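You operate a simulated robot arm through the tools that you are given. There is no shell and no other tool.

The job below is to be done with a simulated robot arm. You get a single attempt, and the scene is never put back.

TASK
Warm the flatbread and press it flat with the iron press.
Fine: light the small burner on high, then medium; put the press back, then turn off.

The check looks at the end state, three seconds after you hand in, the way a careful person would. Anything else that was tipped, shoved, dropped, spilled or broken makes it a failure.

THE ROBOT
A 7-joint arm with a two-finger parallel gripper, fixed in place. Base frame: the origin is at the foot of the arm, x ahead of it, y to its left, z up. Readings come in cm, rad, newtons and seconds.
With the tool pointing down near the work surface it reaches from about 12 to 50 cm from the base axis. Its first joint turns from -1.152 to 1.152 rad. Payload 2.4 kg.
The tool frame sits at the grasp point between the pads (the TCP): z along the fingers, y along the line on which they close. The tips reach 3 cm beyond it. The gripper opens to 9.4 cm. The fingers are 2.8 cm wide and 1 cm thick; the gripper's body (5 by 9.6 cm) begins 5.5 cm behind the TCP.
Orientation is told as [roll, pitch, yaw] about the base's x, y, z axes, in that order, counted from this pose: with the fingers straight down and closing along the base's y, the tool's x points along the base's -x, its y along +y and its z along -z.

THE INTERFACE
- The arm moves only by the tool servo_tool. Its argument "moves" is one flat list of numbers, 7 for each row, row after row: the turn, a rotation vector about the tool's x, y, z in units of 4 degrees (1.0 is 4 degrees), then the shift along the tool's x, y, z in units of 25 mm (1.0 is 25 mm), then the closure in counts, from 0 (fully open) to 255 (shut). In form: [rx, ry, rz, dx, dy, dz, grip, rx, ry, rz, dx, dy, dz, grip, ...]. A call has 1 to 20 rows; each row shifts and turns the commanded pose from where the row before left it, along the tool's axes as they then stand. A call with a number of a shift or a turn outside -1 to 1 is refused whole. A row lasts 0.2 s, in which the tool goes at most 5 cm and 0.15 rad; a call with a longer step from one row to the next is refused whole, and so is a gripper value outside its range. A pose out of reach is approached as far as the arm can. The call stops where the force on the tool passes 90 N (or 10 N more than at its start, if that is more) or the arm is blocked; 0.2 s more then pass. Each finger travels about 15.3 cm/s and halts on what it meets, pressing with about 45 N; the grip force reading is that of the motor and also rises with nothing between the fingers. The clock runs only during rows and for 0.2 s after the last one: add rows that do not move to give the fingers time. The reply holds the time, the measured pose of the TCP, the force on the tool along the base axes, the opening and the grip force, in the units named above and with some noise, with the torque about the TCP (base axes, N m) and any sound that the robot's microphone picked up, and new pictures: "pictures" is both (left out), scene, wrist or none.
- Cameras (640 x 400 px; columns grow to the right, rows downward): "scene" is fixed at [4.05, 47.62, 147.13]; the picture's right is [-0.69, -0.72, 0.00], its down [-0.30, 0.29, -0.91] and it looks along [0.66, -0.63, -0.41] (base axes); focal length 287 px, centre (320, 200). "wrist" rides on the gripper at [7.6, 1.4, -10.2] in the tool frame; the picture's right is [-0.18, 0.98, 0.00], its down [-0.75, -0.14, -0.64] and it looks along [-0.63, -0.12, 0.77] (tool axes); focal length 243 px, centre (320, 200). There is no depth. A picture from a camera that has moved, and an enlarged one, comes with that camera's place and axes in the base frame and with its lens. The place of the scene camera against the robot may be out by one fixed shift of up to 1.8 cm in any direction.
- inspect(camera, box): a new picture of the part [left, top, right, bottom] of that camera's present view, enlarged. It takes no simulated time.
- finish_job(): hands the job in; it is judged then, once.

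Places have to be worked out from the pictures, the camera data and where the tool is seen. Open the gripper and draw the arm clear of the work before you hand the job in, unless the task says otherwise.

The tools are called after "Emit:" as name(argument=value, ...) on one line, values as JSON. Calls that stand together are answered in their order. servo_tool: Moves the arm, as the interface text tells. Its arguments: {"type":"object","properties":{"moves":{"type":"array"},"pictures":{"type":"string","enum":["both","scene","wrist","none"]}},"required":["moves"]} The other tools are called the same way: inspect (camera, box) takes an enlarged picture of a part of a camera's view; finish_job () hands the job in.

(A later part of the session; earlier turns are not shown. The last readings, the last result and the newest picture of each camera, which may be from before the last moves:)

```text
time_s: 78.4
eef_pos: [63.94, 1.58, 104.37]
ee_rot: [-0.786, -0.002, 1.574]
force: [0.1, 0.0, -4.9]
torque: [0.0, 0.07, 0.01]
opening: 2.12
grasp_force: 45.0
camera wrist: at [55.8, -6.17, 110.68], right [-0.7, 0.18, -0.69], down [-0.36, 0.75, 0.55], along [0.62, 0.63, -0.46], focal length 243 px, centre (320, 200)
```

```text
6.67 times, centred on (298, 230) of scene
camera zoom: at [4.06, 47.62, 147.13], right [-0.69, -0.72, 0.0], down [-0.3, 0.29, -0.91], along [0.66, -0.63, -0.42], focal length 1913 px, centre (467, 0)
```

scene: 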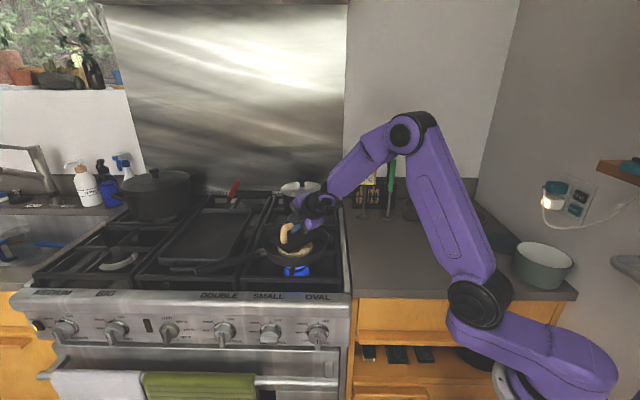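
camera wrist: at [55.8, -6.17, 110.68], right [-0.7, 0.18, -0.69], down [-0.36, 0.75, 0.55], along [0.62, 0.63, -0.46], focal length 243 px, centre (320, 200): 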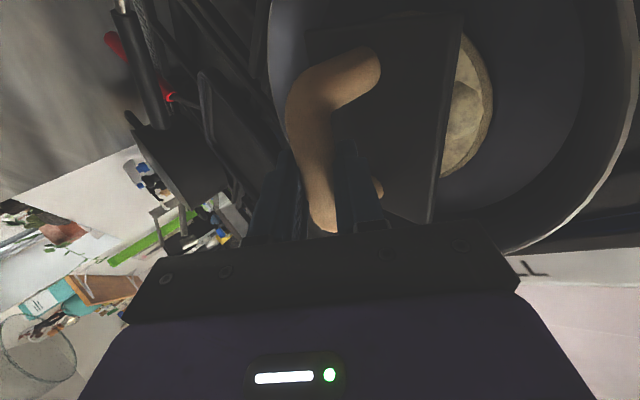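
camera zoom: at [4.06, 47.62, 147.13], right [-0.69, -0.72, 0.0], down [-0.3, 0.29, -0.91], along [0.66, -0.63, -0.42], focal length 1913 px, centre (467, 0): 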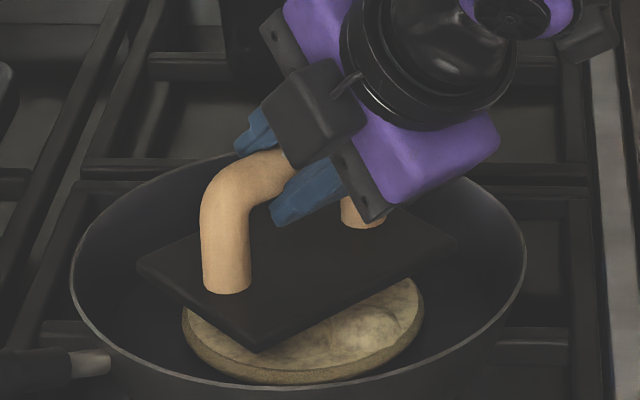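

Now laterally centred and still not touching (force −4.9 N is just the press weight). I lower another 1.5 cm.

Emit:
servo_tool(moves=[0, 0, 0, 0, 0.106, 0.106, 255, 0, 0, 0, 0, 0.106, 0.106, 255, 0, 0, 0, 0, 0.106, 0.106, 255, 0, 0, 0, 0, 0.106, 0.106, 255, 0, 0, 0, 0, 0, 0, 255], pictures="both")

Emit:
inspect(camera="scene", box=[250, 200, 346, 260])

```text
time_s: 79.6
eef_pos: [63.95, 1.52, 102.8]
ee_rot: [-0.785, 0.0, 1.57]
force: [-0.1, -0.4, -4.0]
torque: [0.01, 0.03, -0.03]
opening: 2.13
grasp_force: 45.1
camera wrist: at [55.7, -6.3, 109.24], right [-0.7, 0.18, -0.69], down [-0.35, 0.75, 0.55], along [0.62, 0.63, -0.46], focal length 243 px, centre (320, 200)
```

scene: 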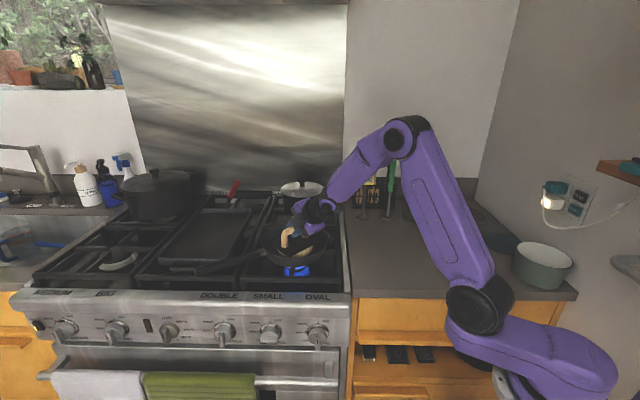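
wrist: 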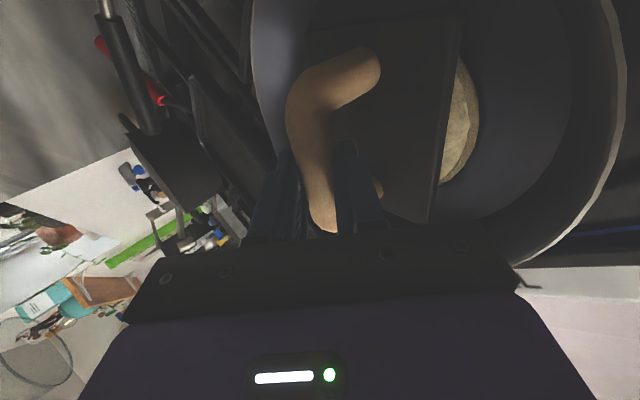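

```text
6.67 times, centred on (298, 230) of scene
camera zoom: at [4.06, 47.62, 147.13], right [-0.69, -0.72, 0.0], down [-0.3, 0.29, -0.91], along [0.66, -0.63, -0.42], focal length 1913 px, centre (467, 0)
```

zoom: 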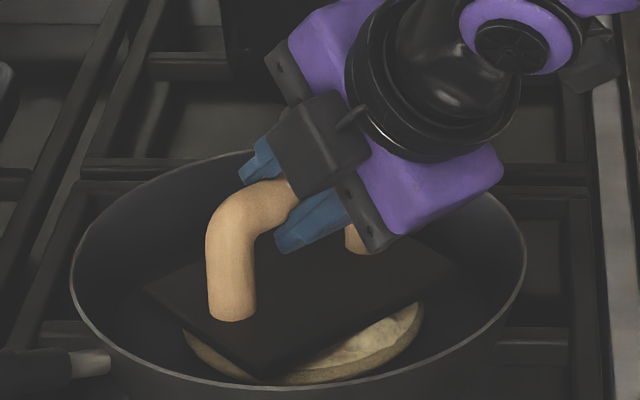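

Very close now: the plate is centred over the bread with roughly 0.3 cm to go. I lower in small steps until the bread carries load.

Emit:
servo_tool(moves=[0, 0, 0, 0, 0.05, 0.05, 255, 0, 0, 0, 0, 0.05, 0.05, 255, 0, 0, 0, 0, 0.05, 0.05, 255, 0, 0, 0, 0, 0, 0, 255], pictures="none")

```text
time_s: 80.6
eef_pos: [63.97, 1.52, 102.34]
ee_rot: [-0.784, 0.001, 1.573]
force: [0.1, 0.0, -4.9]
torque: [0.01, 0.04, 0.01]
opening: 2.13
grasp_force: 44.7
```

Emit:
servo_tool(moves=[0, 0, 0, 0, 0.06, 0.06, 255, 0, 0, 0, 0, 0.06, 0.06, 255, 0, 0, 0, 0, 0.06, 0.06, 255, 0, 0, 0, 0, 0, 0, 255], pictures="scene")

Emit:
inspect(camera="scene", box=[250, 200, 346, 260])

```text
time_s: 81.6
eef_pos: [63.86, 1.37, 102.05]
ee_rot: [-0.79, 0.0, 1.572]
force: [-5.1, -3.4, 15.2]
torque: [-0.18, 0.04, -0.09]
opening: 2.12
grasp_force: 45.3
```

scene: 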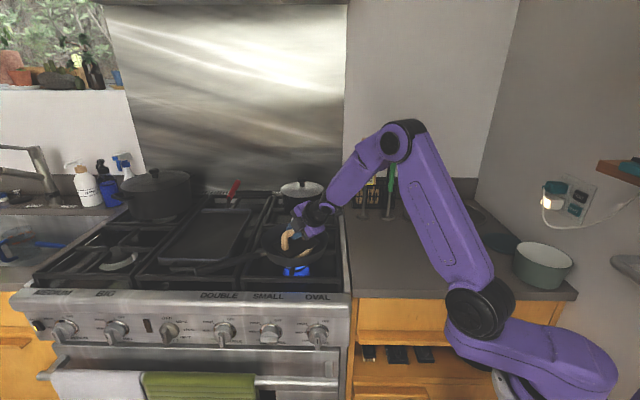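

```text
6.67 times, centred on (298, 230) of scene
camera zoom: at [4.01, 47.61, 147.13], right [-0.69, -0.72, 0.0], down [-0.3, 0.29, -0.91], along [0.66, -0.63, -0.41], focal length 1913 px, centre (467, 0)
```

zoom: 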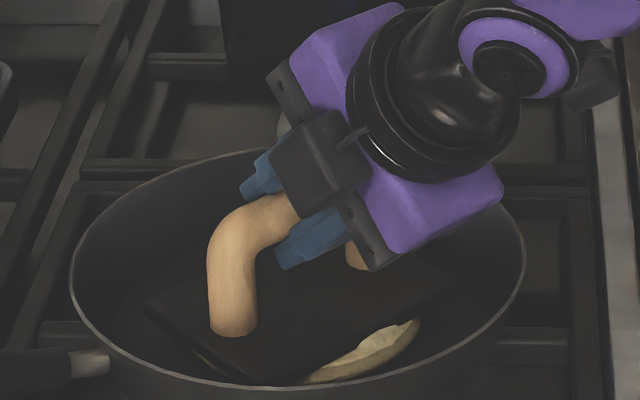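

Contact: about 20 N is now on the bread. I zoom in to see how the plate sits before pressing harder.

Emit:
inspect(camera="scene", box=[262, 232, 326, 272])

Emit:
inspect(camera="wrist", box=[240, 0, 640, 250])

```text
10.00 times, centred on (294, 252) of scene
camera zoom: at [4.01, 47.61, 147.13], right [-0.69, -0.72, 0.0], down [-0.3, 0.29, -0.91], along [0.66, -0.63, -0.41], focal length 2869 px, centre (580, -320)
```

zoom: 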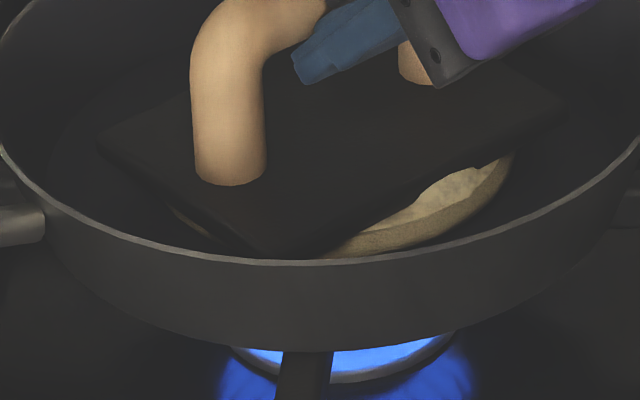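

```text
1.60 times, centred on (440, 125) of wrist
camera zoom: at [55.69, -6.37, 108.3], right [-0.69, 0.18, -0.7], down [-0.36, 0.75, 0.55], along [0.63, 0.63, -0.45], focal length 388 px, centre (128, 320)
```

zoom: 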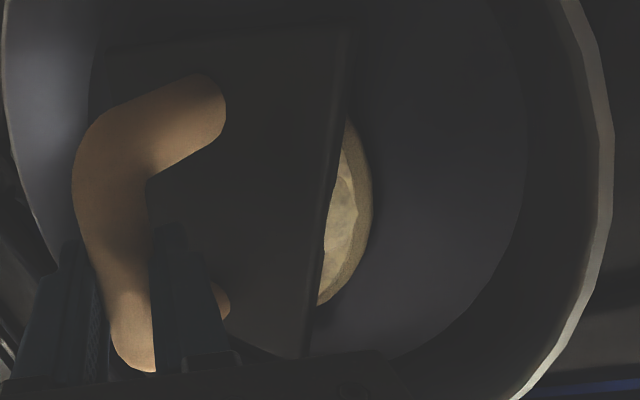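

The plate is centred on the bread (bread shows ~1 cm on the long sides only, as expected from the plate's width). I press a bit further and hold, watching the force climb.

Emit:
servo_tool(moves=[0, 0, 0, 0, 0.06, 0.06, 255, 0, 0, 0, 0, 0.06, 0.06, 255, 0, 0, 0, 0, 0, 0, 255, 0, 0, 0, 0, 0, 0, 255], pictures="none")

```text
time_s: 82.6
eef_pos: [63.93, 1.39, 101.96]
ee_rot: [-0.799, -0.001, 1.574]
force: [-9.0, -2.0, 39.4]
torque: [-0.11, -0.42, -0.11]
opening: 2.11
grasp_force: 44.8
```

About 44 N is now on the bread. I hold this for a few seconds.

Emit:
servo_tool(moves=[0, 0, 0, 0, 0.03, 0.03, 255, 0, 0, 0, 0, 0, 0, 255, 0, 0, 0, 0, 0, 0, 255, 0, 0, 0, 0, 0, 0, 255, 0, 0, 0, 0, 0, 0, 255, 0, 0, 0, 0, 0, 0, 255, 0, 0, 0, 0, 0, 0, 255, 0, 0, 0, 0, 0, 0, 255, 0, 0, 0, 0, 0, 0, 255, 0, 0, 0, 0, 0, 0, 255, 0, 0, 0, 0, 0, 0, 255, 0, 0, 0, 0, 0, 0, 255, 0, 0, 0, 0, 0, 0, 255, 0, 0, 0, 0, 0, 0, 255, 0, 0, 0, 0, 0, 0, 255, 0, 0, 0, 0, 0, 0, 255, 0, 0, 0, 0, 0, 0, 255, 0, 0, 0, 0, 0, 0, 255], pictures="both")

Emit:
inspect(camera="scene", box=[250, 205, 346, 265])

```text
time_s: 86.4
eef_pos: [64.24, 1.63, 101.89]
ee_rot: [-0.805, -0.002, 1.576]
force: [0.3, -0.2, 38.2]
torque: [-0.1, -0.31, 0.0]
opening: 2.14
grasp_force: 44.5
camera wrist: at [55.99, -6.28, 108.11], right [-0.68, 0.18, -0.71], down [-0.37, 0.75, 0.55], along [0.63, 0.63, -0.45], focal length 243 px, centre (320, 200)
```

scene: 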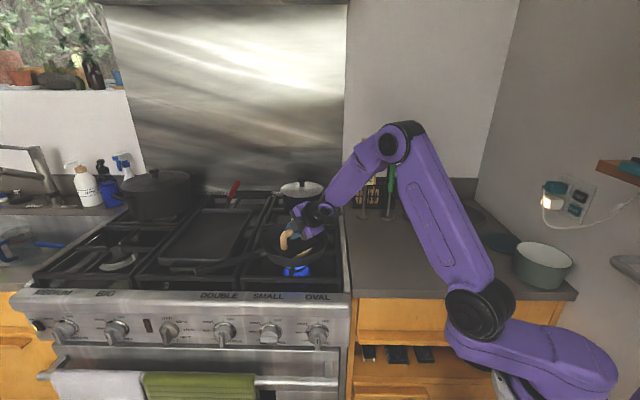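
wrist: 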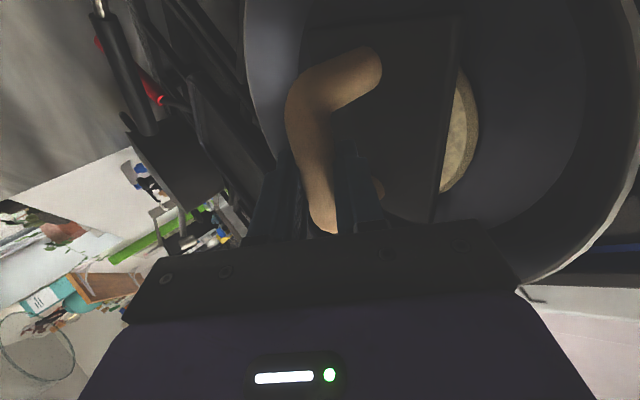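

```text
6.67 times, centred on (298, 235) of scene
camera zoom: at [3.97, 47.62, 147.13], right [-0.69, -0.72, 0.0], down [-0.3, 0.29, -0.91], along [0.66, -0.63, -0.41], focal length 1913 px, centre (467, -33)
```

zoom: 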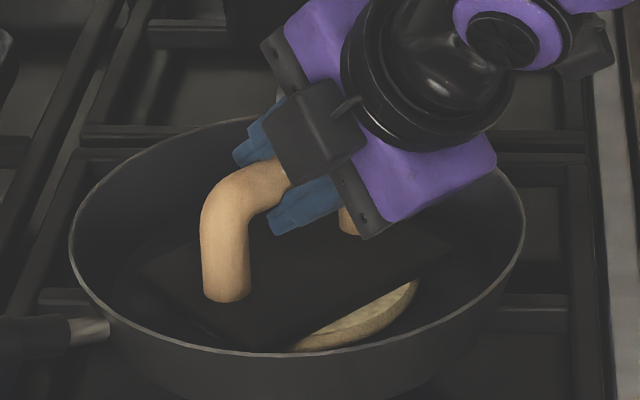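

Force is steady at ~43 N with no side load, and the pan hasn't moved. I hold about 4 s more.

Emit:
servo_tool(moves=[0, 0, 0, 0, 0.02, 0.02, 255, 0, 0, 0, 0, 0, 0, 255, 0, 0, 0, 0, 0, 0, 255, 0, 0, 0, 0, 0, 0, 255, 0, 0, 0, 0, 0, 0, 255, 0, 0, 0, 0, 0, 0, 255, 0, 0, 0, 0, 0, 0, 255, 0, 0, 0, 0, 0, 0, 255, 0, 0, 0, 0, 0, 0, 255, 0, 0, 0, 0, 0, 0, 255, 0, 0, 0, 0, 0, 0, 255, 0, 0, 0, 0, 0, 0, 255, 0, 0, 0, 0, 0, 0, 255, 0, 0, 0, 0, 0, 0, 255, 0, 0, 0, 0, 0, 0, 255, 0, 0, 0, 0, 0, 0, 255, 0, 0, 0, 0, 0, 0, 255, 0, 0, 0, 0, 0, 0, 255, 0, 0, 0, 0, 0, 0, 255, 0, 0, 0, 0, 0, 0, 255], pictures="none")

```text
time_s: 90.6
eef_pos: [64.24, 1.46, 101.93]
ee_rot: [-0.808, -0.002, 1.574]
force: [1.2, 0.7, 40.5]
torque: [-0.08, -0.27, -0.01]
opening: 2.13
grasp_force: 45.0
```

Steady at ~45 N. Now I lift the press straight up ~7 cm and inspect the bread.

Emit:
servo_tool(moves=[0, 0, 0, 0, -0.2, -0.2, 255, 0, 0, 0, 0, -0.45, -0.45, 255, 0, 0, 0, 0, -0.45, -0.45, 255, 0, 0, 0, 0, -0.45, -0.45, 255, 0, 0, 0, 0, -0.45, -0.45, 255, 0, 0, 0, 0, 0, 0, 255], pictures="both")

Emit:
inspect(camera="scene", box=[258, 205, 338, 265])

Emit:
inspect(camera="wrist", box=[340, 0, 640, 188])

```text
time_s: 92.0
eef_pos: [63.84, 1.25, 108.08]
ee_rot: [-0.784, 0.001, 1.573]
force: [-1.1, 0.4, -4.8]
torque: [-0.02, 0.06, -0.04]
opening: 2.14
grasp_force: 44.5
camera wrist: at [55.59, -6.48, 114.36], right [-0.7, 0.18, -0.69], down [-0.35, 0.75, 0.55], along [0.62, 0.63, -0.46], focal length 243 px, centre (320, 200)
```

scene: 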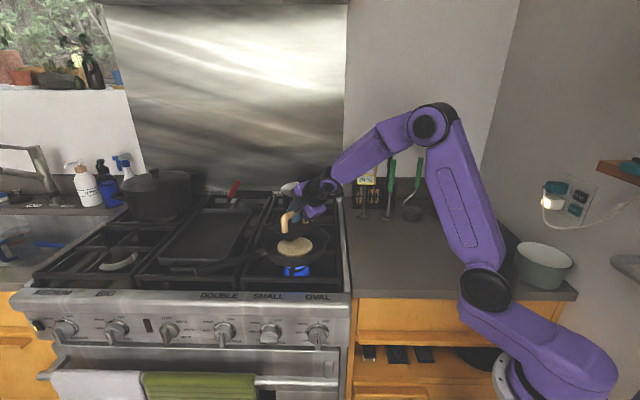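
wrist: 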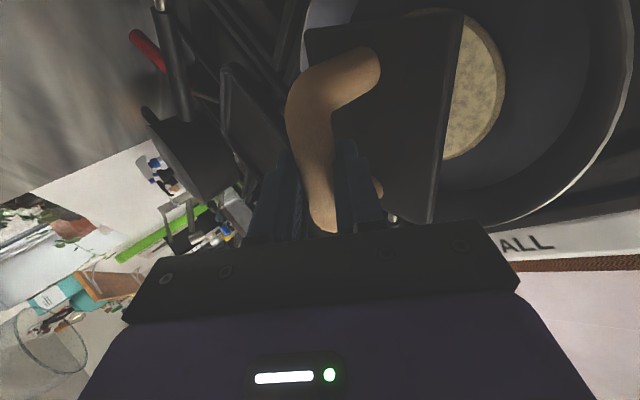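

```text
6.67 times, centred on (298, 235) of scene
camera zoom: at [4.06, 47.62, 147.13], right [-0.69, -0.72, 0.0], down [-0.3, 0.29, -0.91], along [0.66, -0.63, -0.42], focal length 1913 px, centre (467, -33)
```

zoom: 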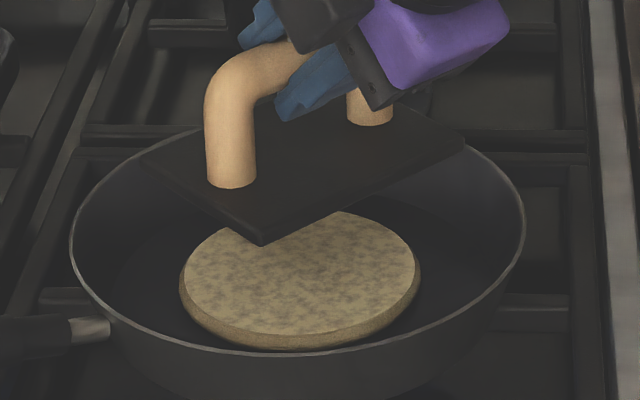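

```text
2.13 times, centred on (490, 94) of wrist
camera zoom: at [55.59, -6.48, 114.36], right [-0.7, 0.18, -0.69], down [-0.35, 0.75, 0.55], along [0.62, 0.63, -0.46], focal length 516 px, centre (-42, 426)
```

zoom: 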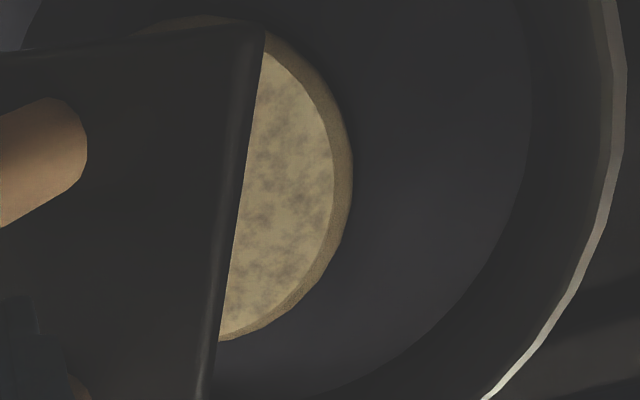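

The bread is now evenly flat with light mottling, and the pan hasn't moved. I raise the press, undo the yaw and carry it back toward its spot on the counter.

Emit:
servo_tool(moves=[0, 0, 0, 0, -0.636, -0.636, 255, 0, 0, 0, 0, -0.636, -0.636, 255, 0, 0, 0, 0, -0.636, -0.636, 255, 0, 0, 0, 0, -0.636, -0.636, 255, 0, 0.994, 0.994, 0, 0, 0, 255, 0, 0.994, 0.994, 0, 0, 0, 255, 0, 0.994, 0.994, 0, 0, 0, 255, 0, 0.994, 0.994, 0, 0, 0, 255, 0, 0.994, 0.994, 0, 0, 0, 255, 0, 0.994, 0.994, 0, 0, 0, 255, 0, 0.994, 0.994, 0, 0, 0, 255, 0, 0.994, 0.994, 0, 0, 0, 255, 0, 0, 0, 0.956, 0, 0, 255, 0, 0, 0, 0.956, 0, 0, 255, 0, 0, 0, 0.956, 0, 0, 255, 0, 0, 0, 0.956, 0, 0, 255, 0, 0, 0, 0.956, 0, 0, 255, 0, 0, 0, 0.956, 0, 0, 255, 0, 0, 0, 0.956, 0, 0, 255, 0, 0, 0, 0.956, 0, 0, 255], pictures="scene")

```text
time_s: 96.2
eef_pos: [50.49, -12.09, 117.38]
ee_rot: [-0.785, 0.0, 0.787]
force: [-0.9, 0.4, -5.8]
torque: [0.08, 0.04, 0.01]
opening: 2.13
grasp_force: 44.9
```

scene: 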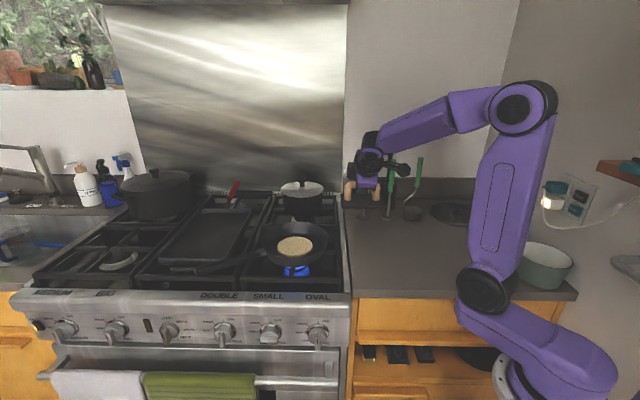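

On the way: I move the remaining 7.4 cm right, then descend to about 2.3 cm above the original resting height to check alignment.

Emit:
servo_tool(moves=[0, 0, 0, 0.988, 0, 0, 255, 0, 0, 0, 0.988, 0, 0, 255, 0, 0, 0, 0.988, 0, 0, 255, 0, 0, 0, 0, 0.85, 0.837, 255, 0, 0, 0, 0, 0.85, 0.837, 255, 0, 0, 0, 0, 0.85, 0.837, 255, 0, 0, 0, 0, 0.85, 0.837, 255, 0, 0, 0, 0, 0.85, 0.837, 255, 0, 0, 0, 0, 0.85, 0.837, 255, 0, 0, 0, 0, 0, 0, 255], pictures="both")

Emit:
inspect(camera="scene", box=[342, 215, 422, 275])

```text
time_s: 98.4
eef_pos: [44.98, -17.32, 99.12]
ee_rot: [-0.786, -0.001, 0.787]
force: [0.1, -0.9, -4.7]
torque: [0.05, 0.02, 0.0]
opening: 2.1
grasp_force: 45.1
camera wrist: at [33.86, -17.0, 105.41], right [-0.36, 0.62, -0.69], down [0.28, 0.78, 0.55], along [0.89, 0.01, -0.46], focal length 243 px, centre (320, 200)
```

scene: 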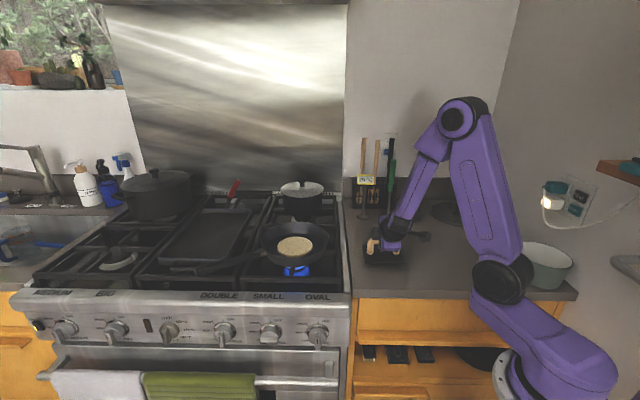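
wrist: 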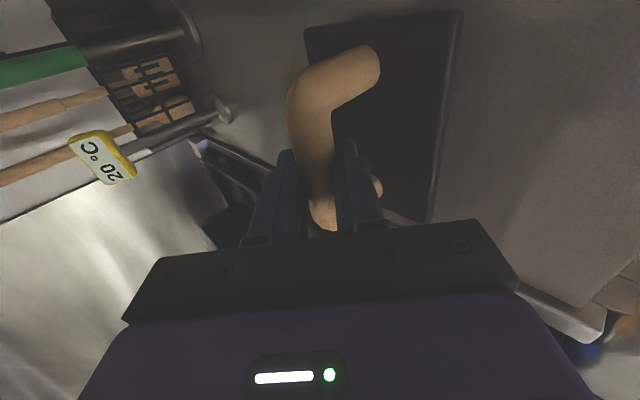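

```text
6.67 times, centred on (382, 245) of scene
camera zoom: at [4.06, 47.62, 147.13], right [-0.69, -0.72, 0.0], down [-0.3, 0.29, -0.91], along [0.66, -0.63, -0.42], focal length 1913 px, centre (-93, -100)
```

zoom: 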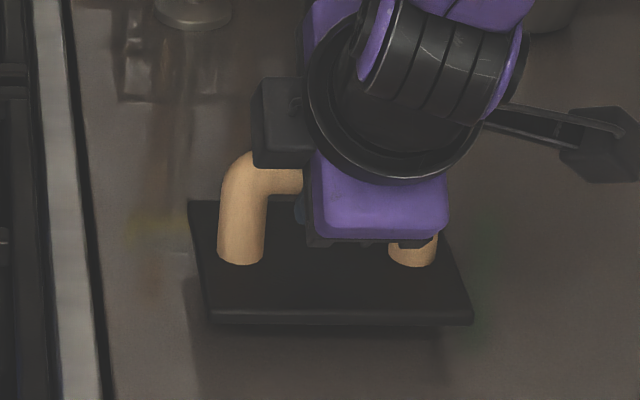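

The press is level and nearly lined up with its original spot; it's ~0.3 cm to the right of it. I correct that and lower 1.8 cm.

Emit:
servo_tool(moves=[0, 0, 0, -0.055, 0.127, 0.127, 255, 0, 0, 0, -0.055, 0.127, 0.127, 255, 0, 0, 0, 0, 0.127, 0.127, 255, 0, 0, 0, 0, 0.127, 0.127, 255, 0, 0, 0, 0, 0, 0, 255], pictures="none")

Emit:
inspect(camera="scene", box=[342, 215, 422, 275])

```text
time_s: 99.6
eef_pos: [45.09, -17.07, 97.54]
ee_rot: [-0.786, 0.002, 0.788]
force: [0.3, 0.7, -5.1]
torque: [0.01, 0.03, 0.01]
opening: 2.15
grasp_force: 45.1
```

```text
6.67 times, centred on (382, 245) of scene
camera zoom: at [4.06, 47.62, 147.13], right [-0.69, -0.72, 0.0], down [-0.3, 0.29, -0.91], along [0.66, -0.63, -0.42], focal length 1913 px, centre (-93, -100)
```

zoom: 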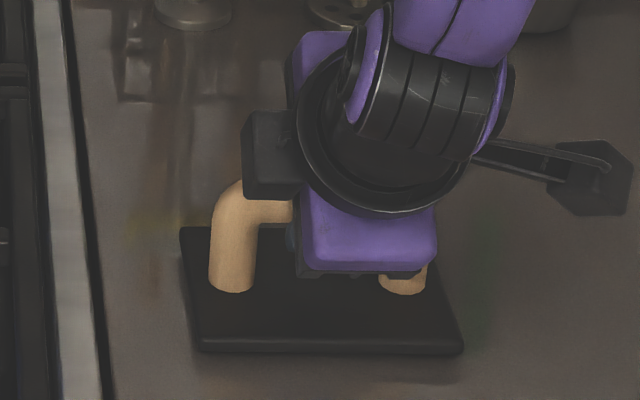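

Now it lines up with the original corners to within a few pixels, about 0.3 cm above the counter. I lower gently until it touches.

Emit:
servo_tool(moves=[0, 0, 0, 0, 0.035, 0.035, 255, 0, 0, 0, 0, 0.035, 0.035, 255, 0, 0, 0, 0, 0.035, 0.035, 255, 0, 0, 0, 0, 0, 0, 255], pictures="none")

```text
time_s: 100.6
eef_pos: [45.16, -17.13, 97.31]
ee_rot: [-0.786, 0.0, 0.789]
force: [0.2, 0.8, -4.6]
torque: [0.1, -0.01, 0.02]
opening: 2.15
grasp_force: 45.5
```

Emit:
servo_tool(moves=[0, 0, 0, 0, 0.035, 0.035, 255, 0, 0, 0, 0, 0.035, 0.035, 255, 0, 0, 0, 0, 0, 0, 255], pictures="none")

Emit:
inspect(camera="scene", box=[342, 215, 422, 275])

```text
time_s: 101.4
eef_pos: [45.38, -17.17, 97.06]
ee_rot: [-0.792, -0.001, 0.785]
force: [-12.6, 8.8, 36.0]
torque: [-0.13, -0.11, -0.28]
opening: 2.12
grasp_force: 44.3
```

```text
6.67 times, centred on (382, 245) of scene
camera zoom: at [3.96, 47.67, 147.12], right [-0.69, -0.72, 0.0], down [-0.3, 0.29, -0.91], along [0.66, -0.63, -0.41], focal length 1913 px, centre (-93, -100)
```

zoom: 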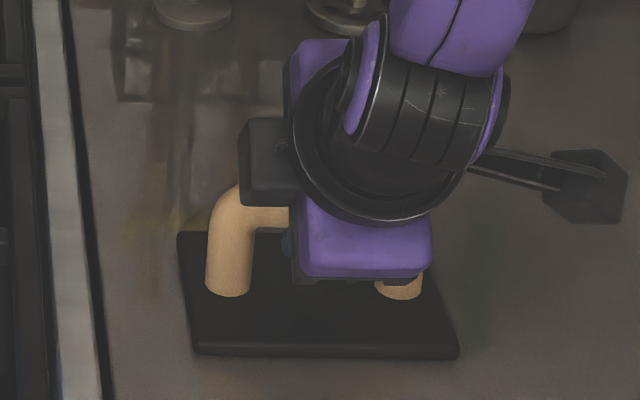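

Contact with the counter, and the corners coincide with the original spot. I relieve the load slightly, open the fingers partway, and back out along the tool axis.

Emit:
servo_tool(moves=[0, 0, 0, 0, -0.03, -0.03, 255, 0, 0, 0, 0, 0, 0, 255, 0, 0, 0, 0, 0, 0, 200, 0, 0, 0, 0, 0, 0, 160, 0, 0, 0, 0, 0, 0, 136, 0, 0, 0, 0, 0, 0, 136], pictures="both")

Emit:
inspect(camera="scene", box=[342, 215, 422, 275])

```text
time_s: 102.8
eef_pos: [45.15, -17.08, 97.03]
ee_rot: [-0.783, 0.0, 0.786]
force: [0.9, 0.1, 0.3]
torque: [-0.02, 0.0, 0.02]
opening: 4.4
grasp_force: 0.0
camera wrist: at [34.06, -16.79, 103.45], right [-0.36, 0.62, -0.69], down [0.28, 0.78, 0.55], along [0.89, 0.01, -0.46], focal length 243 px, centre (320, 200)
```

scene: 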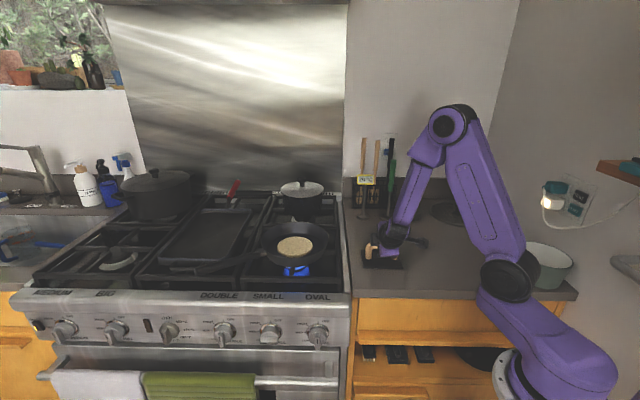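
wrist: 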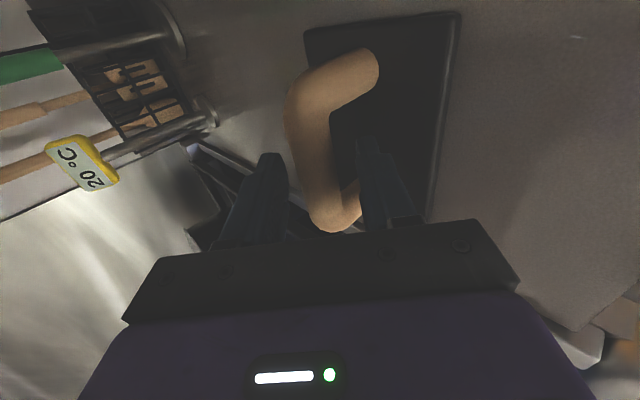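

```text
6.67 times, centred on (382, 245) of scene
camera zoom: at [4.05, 47.62, 147.13], right [-0.69, -0.72, 0.0], down [-0.3, 0.29, -0.91], along [0.66, -0.63, -0.41], focal length 1913 px, centre (-93, -100)
```

zoom: 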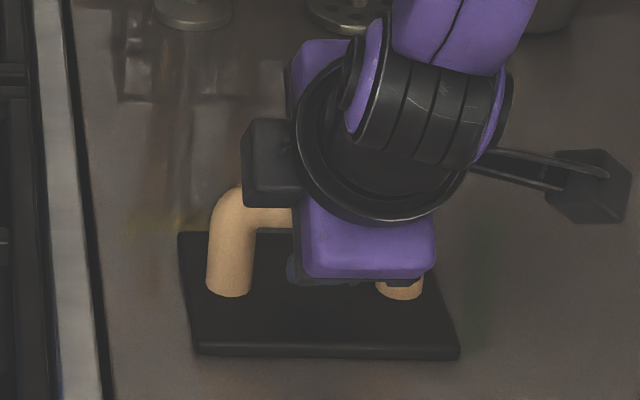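

The press sits back on its spot (corners within a couple of pixels of the original) and is released. I back straight out along the tool axis and up toward the front, then head back to the SMALL knob.

Emit:
servo_tool(moves=[0, 0, 0, 0, 0, -0.6, 136, 0, 0, 0, 0, 0, -0.992, 136, 0, 0, 0, 0, 0, -0.992, 136, 0, 0, 0, 0, 0, -0.992, 136, 0, 0, 0, 0, -0.02, -0.992, 136, 0, 0, 0, -0.133, -0.02, -0.992, 110, 0, 0, 0, -0.133, -0.02, -0.992, 110, 0, 0, 0, -0.133, -0.02, -0.992, 110, 0, 0, 0, -0.133, -0.02, -0.992, 110, 0, 0, 0, -0.133, -0.02, -0.992, 110, 0, 0, 0, -0.133, -0.02, -0.992, 110, 0, 0, 0, -0.133, -0.02, -0.992, 110, 0, 0, 0, -0.133, -0.02, -0.992, 110, 0, 0, 0, -0.133, -0.02, -0.992, 110, 0, 0, 0, -0.133, -0.02, -0.992, 110, 0, 0, 0, -0.133, -0.02, -0.992, 110, 0, 0, 0, -0.133, -0.02, -0.992, 110, 0, 0, 0, -0.133, -0.02, -0.992, 110], pictures="scene")

Emit:
inspect(camera="scene", box=[250, 205, 430, 285])

```text
time_s: 106.6
eef_pos: [26.78, 7.44, 128.45]
ee_rot: [-0.785, -0.001, 0.784]
force: [0.1, 0.0, -0.3]
torque: [-0.01, -0.01, 0.03]
opening: 5.34
grasp_force: 0.1
```

scene: 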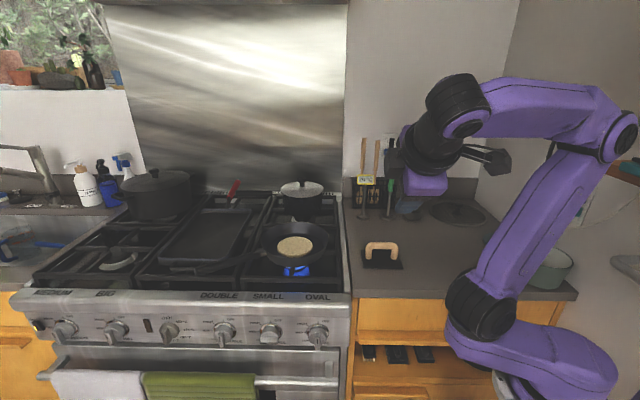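

```text
3.56 times, centred on (340, 245) of scene
camera zoom: at [4.05, 47.62, 147.13], right [-0.69, -0.72, 0.0], down [-0.3, 0.29, -0.91], along [0.66, -0.63, -0.41], focal length 1020 px, centre (249, 40)
```

zoom: 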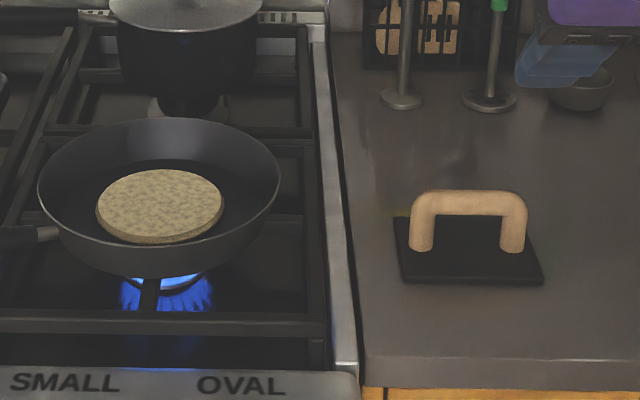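

The press is back in place and released, bread flat. Now I swing back to the SMALL knob: tilt the tool to horizontal while moving left and down in front of the stove.

Emit:
servo_tool(moves=[0.9375, 0, 0, -0.927, 0.73, 0.683, 110, 0.9375, 0, 0, -0.927, 0.773, 0.635, 110, 0.9375, 0, 0, -0.927, 0.813, 0.582, 110, 0.9375, 0, 0, -0.927, 0.849, 0.528, 110, 0.9375, 0, 0, -0.927, 0.882, 0.471, 110, 0.9375, 0, 0, -0.927, 0.911, 0.413, 110, 0.9375, 0, 0, -0.927, 0.936, 0.352, 110, 0.9375, 0, 0, -0.927, 0.957, 0.291, 110, 0.9375, 0, 0, -0.927, 0.974, 0.227, 110, 0.9375, 0, 0, -0.927, 0.987, 0.163, 110, 0.9375, 0, 0, -0.927, 0.995, 0.098, 110, 0.9375, 0, 0, -0.927, 0.9995, 0.033, 110, 0, 0, 0, 0, 0.9525, 0, 110, 0, 0, 0, 0, 0.9525, 0, 110, 0, 0, 0, 0, 0.9525, 0, 110, 0, 0, 0, 0, 0.9525, 0, 110, 0, 0, 0, 0, 0.9525, 0, 110, 0, 0, 0, 0, 0.9525, 0, 110, 0, 0, 0, 0, 0.9525, 0, 110, 0, 0, 0, 0, 0.9525, 0, 110], pictures="both")

Emit:
inspect(camera="wrist", box=[200, 40, 440, 190])

Emit:
inspect(camera="scene", box=[258, 215, 338, 285])

```text
time_s: 110.8
eef_pos: [45.72, 27.73, 79.38]
ee_rot: [-1.571, 0.0, 0.788]
force: [0.7, -0.2, -0.5]
torque: [-0.04, -0.02, 0.02]
opening: 5.33
grasp_force: 0.0
camera wrist: at [33.23, 29.52, 78.04], right [0.13, 0.13, -0.98], down [0.08, 0.99, 0.14], along [0.99, -0.09, 0.12], focal length 243 px, centre (320, 200)
```

scene: 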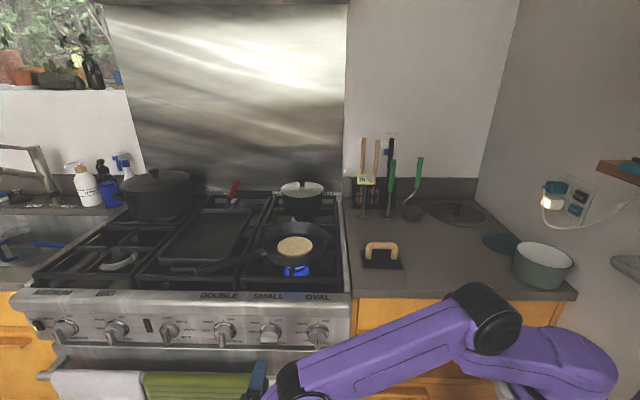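
wrist: 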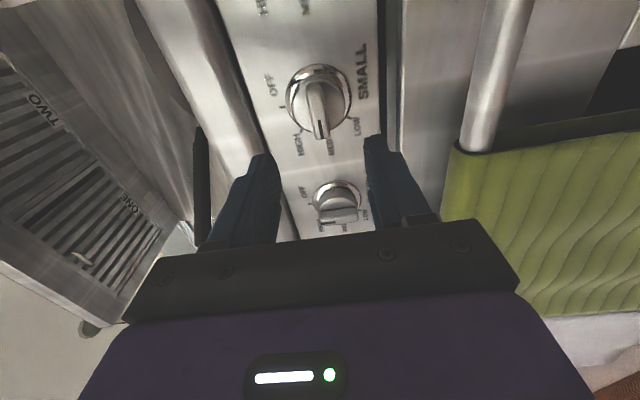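

```text
2.67 times, centred on (320, 115) of wrist
camera zoom: at [33.23, 29.52, 78.04], right [0.13, 0.13, -0.98], down [0.08, 0.99, 0.14], along [0.99, -0.09, 0.12], focal length 647 px, centre (320, 427)
```

zoom: 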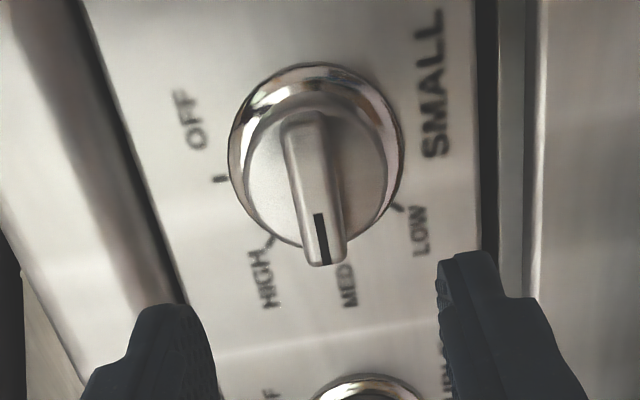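

```text
5.71 times, centred on (298, 250) of scene
camera zoom: at [4.05, 47.62, 147.13], right [-0.69, -0.72, 0.0], down [-0.3, 0.29, -0.91], along [0.66, -0.63, -0.42], focal length 1639 px, centre (446, -86)
```

zoom: 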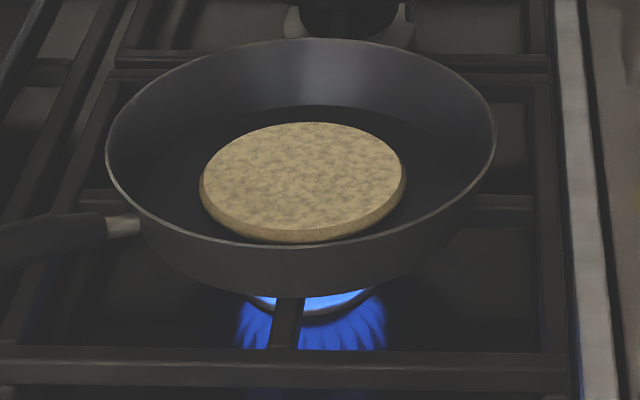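

The knob is still at MED, the bread is flat and evenly coloured with no scorching. I advance onto the horizontal bar (fingers above and below it) and close on it.

Emit:
servo_tool(moves=[0, 0, 0, 0, -0.012, 0.68, 110, 0, 0, 0, 0, -0.012, 0.68, 110, 0, 0, 0, 0, -0.012, 0.68, 110, 0, 0, 0, 0, -0.012, 0.68, 110, 0, 0, 0, 0, -0.012, 0.68, 110, 0, 0, 0, 0, 0, 0, 110, 0, 0, 0, 0, 0, 0, 255, 0, 0, 0, 0, 0, 0, 255, 0, 0, 0, 0, 0, 0, 255], pictures="wrist")

Emit:
inspect(camera="scene", box=[258, 215, 338, 285])

```text
time_s: 112.8
eef_pos: [51.68, 21.69, 79.6]
ee_rot: [-1.571, -0.002, 0.786]
force: [1.9, -3.2, 5.9]
torque: [-0.09, -0.12, 0.46]
opening: 1.48
grasp_force: 45.3
camera wrist: at [39.11, 23.5, 78.17], right [0.13, 0.13, -0.98], down [0.08, 0.99, 0.14], along [0.99, -0.1, 0.12], focal length 243 px, centre (320, 200)
```

wrist: 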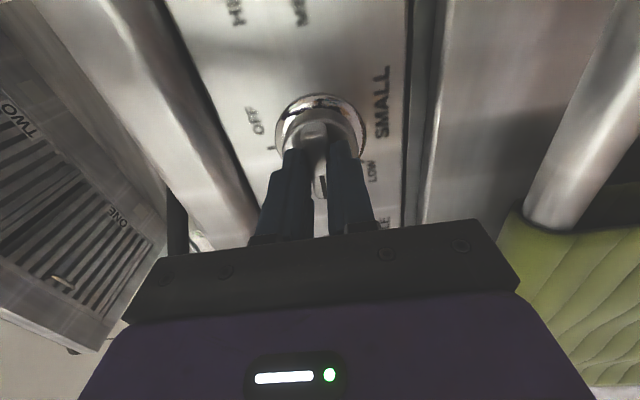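

```text
5.71 times, centred on (298, 250) of scene
camera zoom: at [4.05, 47.61, 147.13], right [-0.69, -0.72, 0.0], down [-0.3, 0.29, -0.91], along [0.66, -0.63, -0.42], focal length 1639 px, centre (446, -86)
```

zoom: 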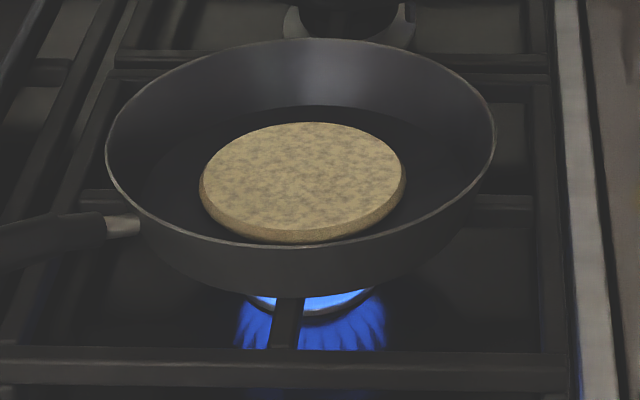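

I have the bar with hardly any side load. The bread still shows no browning at the edges, so I give it several more seconds of warming before turning off.

Emit:
servo_tool(moves=[0, 0, 0, 0, 0, 0, 255, 0, 0, 0, 0, 0, 0, 255, 0, 0, 0, 0, 0, 0, 255, 0, 0, 0, 0, 0, 0, 255, 0, 0, 0, 0, 0, 0, 255, 0, 0, 0, 0, 0, 0, 255, 0, 0, 0, 0, 0, 0, 255, 0, 0, 0, 0, 0, 0, 255, 0, 0, 0, 0, 0, 0, 255, 0, 0, 0, 0, 0, 0, 255, 0, 0, 0, 0, 0, 0, 255, 0, 0, 0, 0, 0, 0, 255, 0, 0, 0, 0, 0, 0, 255, 0, 0, 0, 0, 0, 0, 255, 0, 0, 0, 0, 0, 0, 255, 0, 0, 0, 0, 0, 0, 255, 0, 0, 0, 0, 0, 0, 255, 0, 0, 0, 0, 0, 0, 255, 0, 0, 0, 0, 0, 0, 255, 0, 0, 0, 0, 0, 0, 255], pictures="none")

Emit:
servo_tool(moves=[0, 0, 0, 0, 0, 0, 255, 0, 0, 0, 0, 0, 0, 255, 0, 0, 0, 0, 0, 0, 255, 0, 0, 0, 0, 0, 0, 255, 0, 0, 0, 0, 0, 0, 255, 0, 0, 0, 0, 0, 0, 255, 0, 0, 0, 0, 0, 0, 255, 0, 0, 0, 0, 0, 0, 255, 0, 0, 0, 0, 0, 0, 255, 0, 0, 0, 0, 0, 0, 255, 0, 0, 0, 0, 0, 0, 255, 0, 0, 0, 0, 0, 0, 255, 0, 0, 0, 0, 0, 0, 255, 0, 0, 0, 0, 0, 0, 255, 0, 0, 0, 0, 0, 0, 255, 0, 0, 0, 0, 0, 0, 255, 0, 0, 0, 0, 0, 0, 255, 0, 0, 0, 0, 0, 0, 255, 0, 0, 0, 0, 0, 0, 255, 0, 0, 0, 0, 0, 0, 255], pictures="scene")

Emit:
inspect(camera="scene", box=[258, 215, 338, 285])

```text
time_s: 117.0
eef_pos: [51.54, 21.79, 79.54]
ee_rot: [-1.569, 0.001, 0.784]
force: [10.3, -4.4, 14.8]
torque: [-0.24, -0.25, -0.27]
opening: 1.49
grasp_force: 45.5
```

```text
time_s: 121.2
eef_pos: [51.54, 21.62, 79.55]
ee_rot: [-1.571, 0.0, 0.784]
force: [13.3, -5.9, 15.3]
torque: [-0.2, -0.32, 0.25]
opening: 1.5
grasp_force: 45.2
```

scene: 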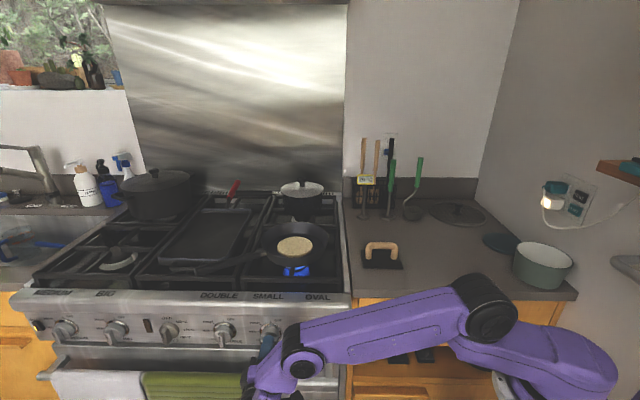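

```text
5.71 times, centred on (298, 250) of scene
camera zoom: at [4.05, 47.59, 147.14], right [-0.69, -0.72, 0.0], down [-0.3, 0.29, -0.91], along [0.66, -0.63, -0.42], focal length 1639 px, centre (446, -86)
```

zoom: 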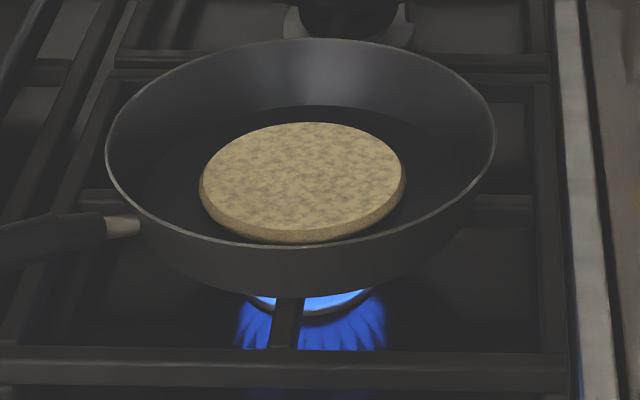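

About 68 s of heat with gentle colouring, so I turn the knob back clockwise: first 44° to HIGH position's angle, continuing on to OFF.

Emit:
servo_tool(moves=[0, 0, 0, 0, -0.05, 0.03, 255, 0, 0, 1, 0, 0, 0, 255, 0, 0, 1, 0, 0, 0, 255, 0, 0, 1, 0, 0, 0, 255, 0, 0, 1, 0, 0, 0, 255, 0, 0, 1, 0, 0, 0, 255, 0, 0, 1, 0, 0, 0, 255, 0, 0, 1, 0, 0, 0, 255, 0, 0, 1, 0, 0, 0, 255, 0, 0, 1, 0, 0, 0, 255, 0, 0, 1, 0, 0, 0, 255, 0, 0, 1, 0, 0, 0, 255], pictures="none")

```text
time_s: 123.8
eef_pos: [51.74, 21.87, 79.48]
ee_rot: [-1.563, -0.769, 0.781]
force: [-25.2, 9.5, -24.1]
torque: [0.31, 0.3, -0.36]
opening: 1.51
grasp_force: 44.8
```

Loads of ~25 N are mild, I trim them out and turn the remaining ~46° to OFF.

Emit:
servo_tool(moves=[0, 0, 0, 0.08, 0.03, -0.06, 255, 0, 0, 1, 0, 0, 0, 255, 0, 0, 1, 0, 0, 0, 255, 0, 0, 1, 0, 0, 0, 255, 0, 0, 1, 0, 0, 0, 255, 0, 0, 1, 0, 0, 0, 255, 0, 0, 1, 0, 0, 0, 255, 0, 0, 1, 0, 0, 0, 255, 0, 0, 1, 0, 0, 0, 255, 0, 0, 1, 0, 0, 0, 255, 0, 0, 1, 0, 0, 0, 255, 0, 0, 1, 0, 0, 0, 255, 0, 0, 0.5, 0, 0, 0, 255, 0, 0, 0, 0, 0, 0, 255], pictures="both")

Emit:
inspect(camera="scene", box=[240, 215, 350, 285])

Emit:
inspect(camera="wrist", box=[220, 40, 460, 190])

```text
time_s: 126.8
eef_pos: [51.86, 21.87, 79.45]
ee_rot: [0.626, -1.568, -1.408]
force: [22.7, 1.7, -5.0]
torque: [0.53, 0.59, 0.32]
opening: 1.5
grasp_force: 44.8
camera wrist: at [45.59, 29.96, 71.97], right [0.69, 0.7, 0.19], down [-0.55, 0.35, 0.75], along [0.46, -0.63, 0.63], focal length 243 px, centre (320, 200)
```

scene: 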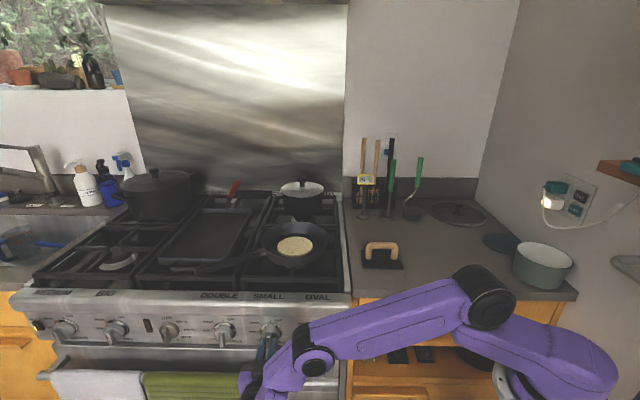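
wrist: 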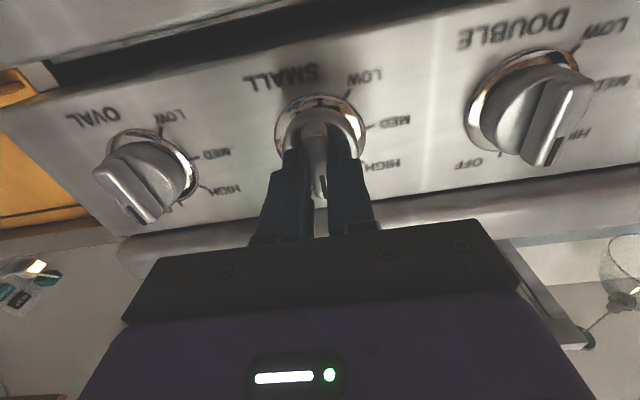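

```text
5.71 times, centred on (295, 250) of scene
camera zoom: at [4.12, 47.63, 147.12], right [-0.69, -0.72, 0.0], down [-0.3, 0.29, -0.91], along [0.66, -0.63, -0.42], focal length 1639 px, centre (463, -86)
```

zoom: 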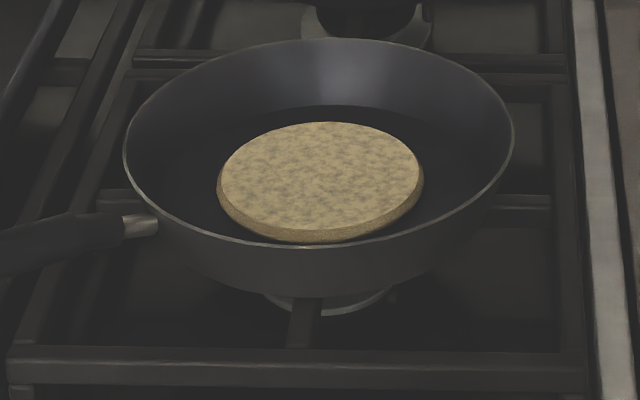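

```text
2.67 times, centred on (340, 115) of wrist
camera zoom: at [45.59, 29.96, 71.97], right [0.69, 0.7, 0.19], down [-0.55, 0.35, 0.75], along [0.46, -0.63, 0.63], focal length 647 px, centre (267, 427)
```

zoom: 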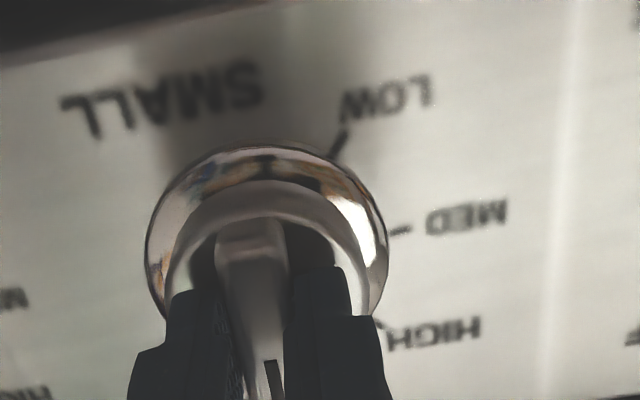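

The flame is out and the bar is vertical at OFF. I release the knob and back away to verify the pointer.

Emit:
servo_tool(moves=[0, 0, 0, 0, 0, 0, 110, 0, 0, 0, 0, 0, 0, 110, 0, 0, 0, 0, 0, -0.7, 110, 0, 0, 0, 0, 0, -0.9, 110, 0, 0, 0, 0, 0, -0.9, 110, 0, 0, 0, 0, 0, -0.9, 110, 0, 0, 0, 0, 0, 0, 110], pictures="both")

Emit:
inspect(camera="wrist", box=[200, 20, 440, 170])

Emit:
inspect(camera="scene", box=[20, 280, 360, 380])

```text
time_s: 128.4
eef_pos: [45.41, 27.84, 79.33]
ee_rot: [-0.986, -1.57, 0.199]
force: [0.0, -0.7, -0.8]
torque: [0.02, -0.01, 0.01]
opening: 5.34
grasp_force: 0.1
camera wrist: at [39.31, 35.87, 71.9], right [0.69, 0.7, 0.18], down [-0.55, 0.35, 0.75], along [0.46, -0.63, 0.63], focal length 243 px, centre (320, 200)
```

scene: 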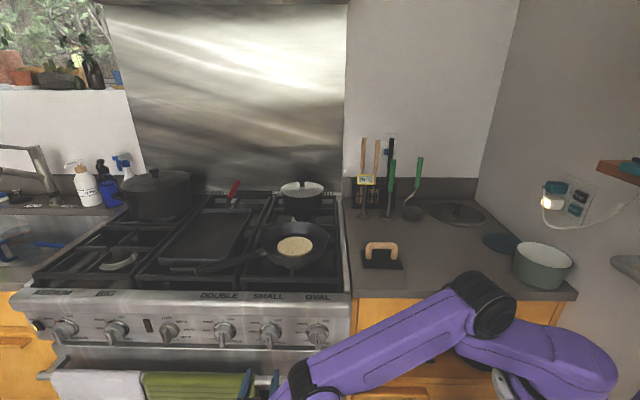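
wrist: 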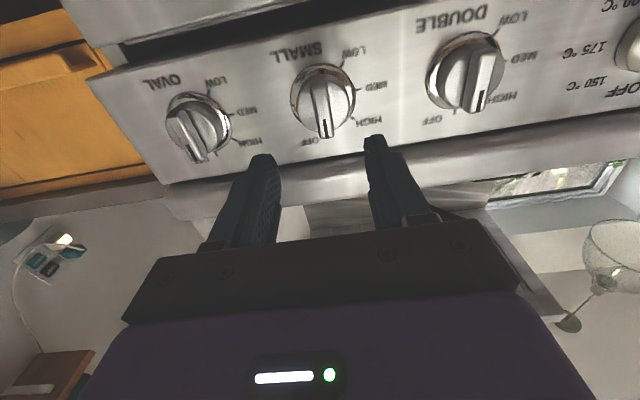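

```text
2.67 times, centred on (320, 95) of wrist
camera zoom: at [39.31, 35.87, 71.9], right [0.69, 0.7, 0.18], down [-0.55, 0.35, 0.75], along [0.46, -0.63, 0.63], focal length 647 px, centre (320, 480)
```

zoom: 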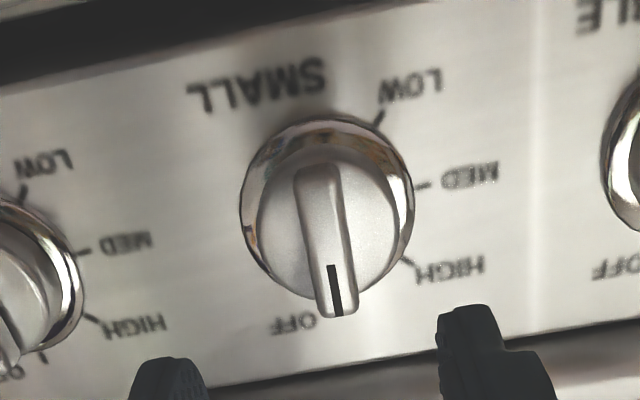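

```text
1.88 times, centred on (190, 330) of scene
camera zoom: at [4.05, 47.62, 147.13], right [-0.69, -0.72, 0.0], down [-0.3, 0.29, -0.91], along [0.66, -0.63, -0.41], focal length 540 px, centre (565, -45)
```

zoom: 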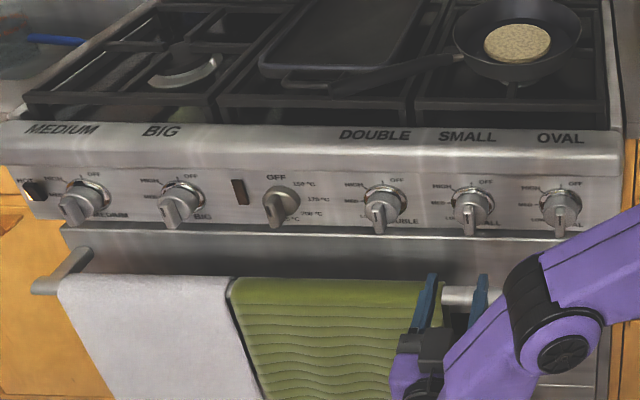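

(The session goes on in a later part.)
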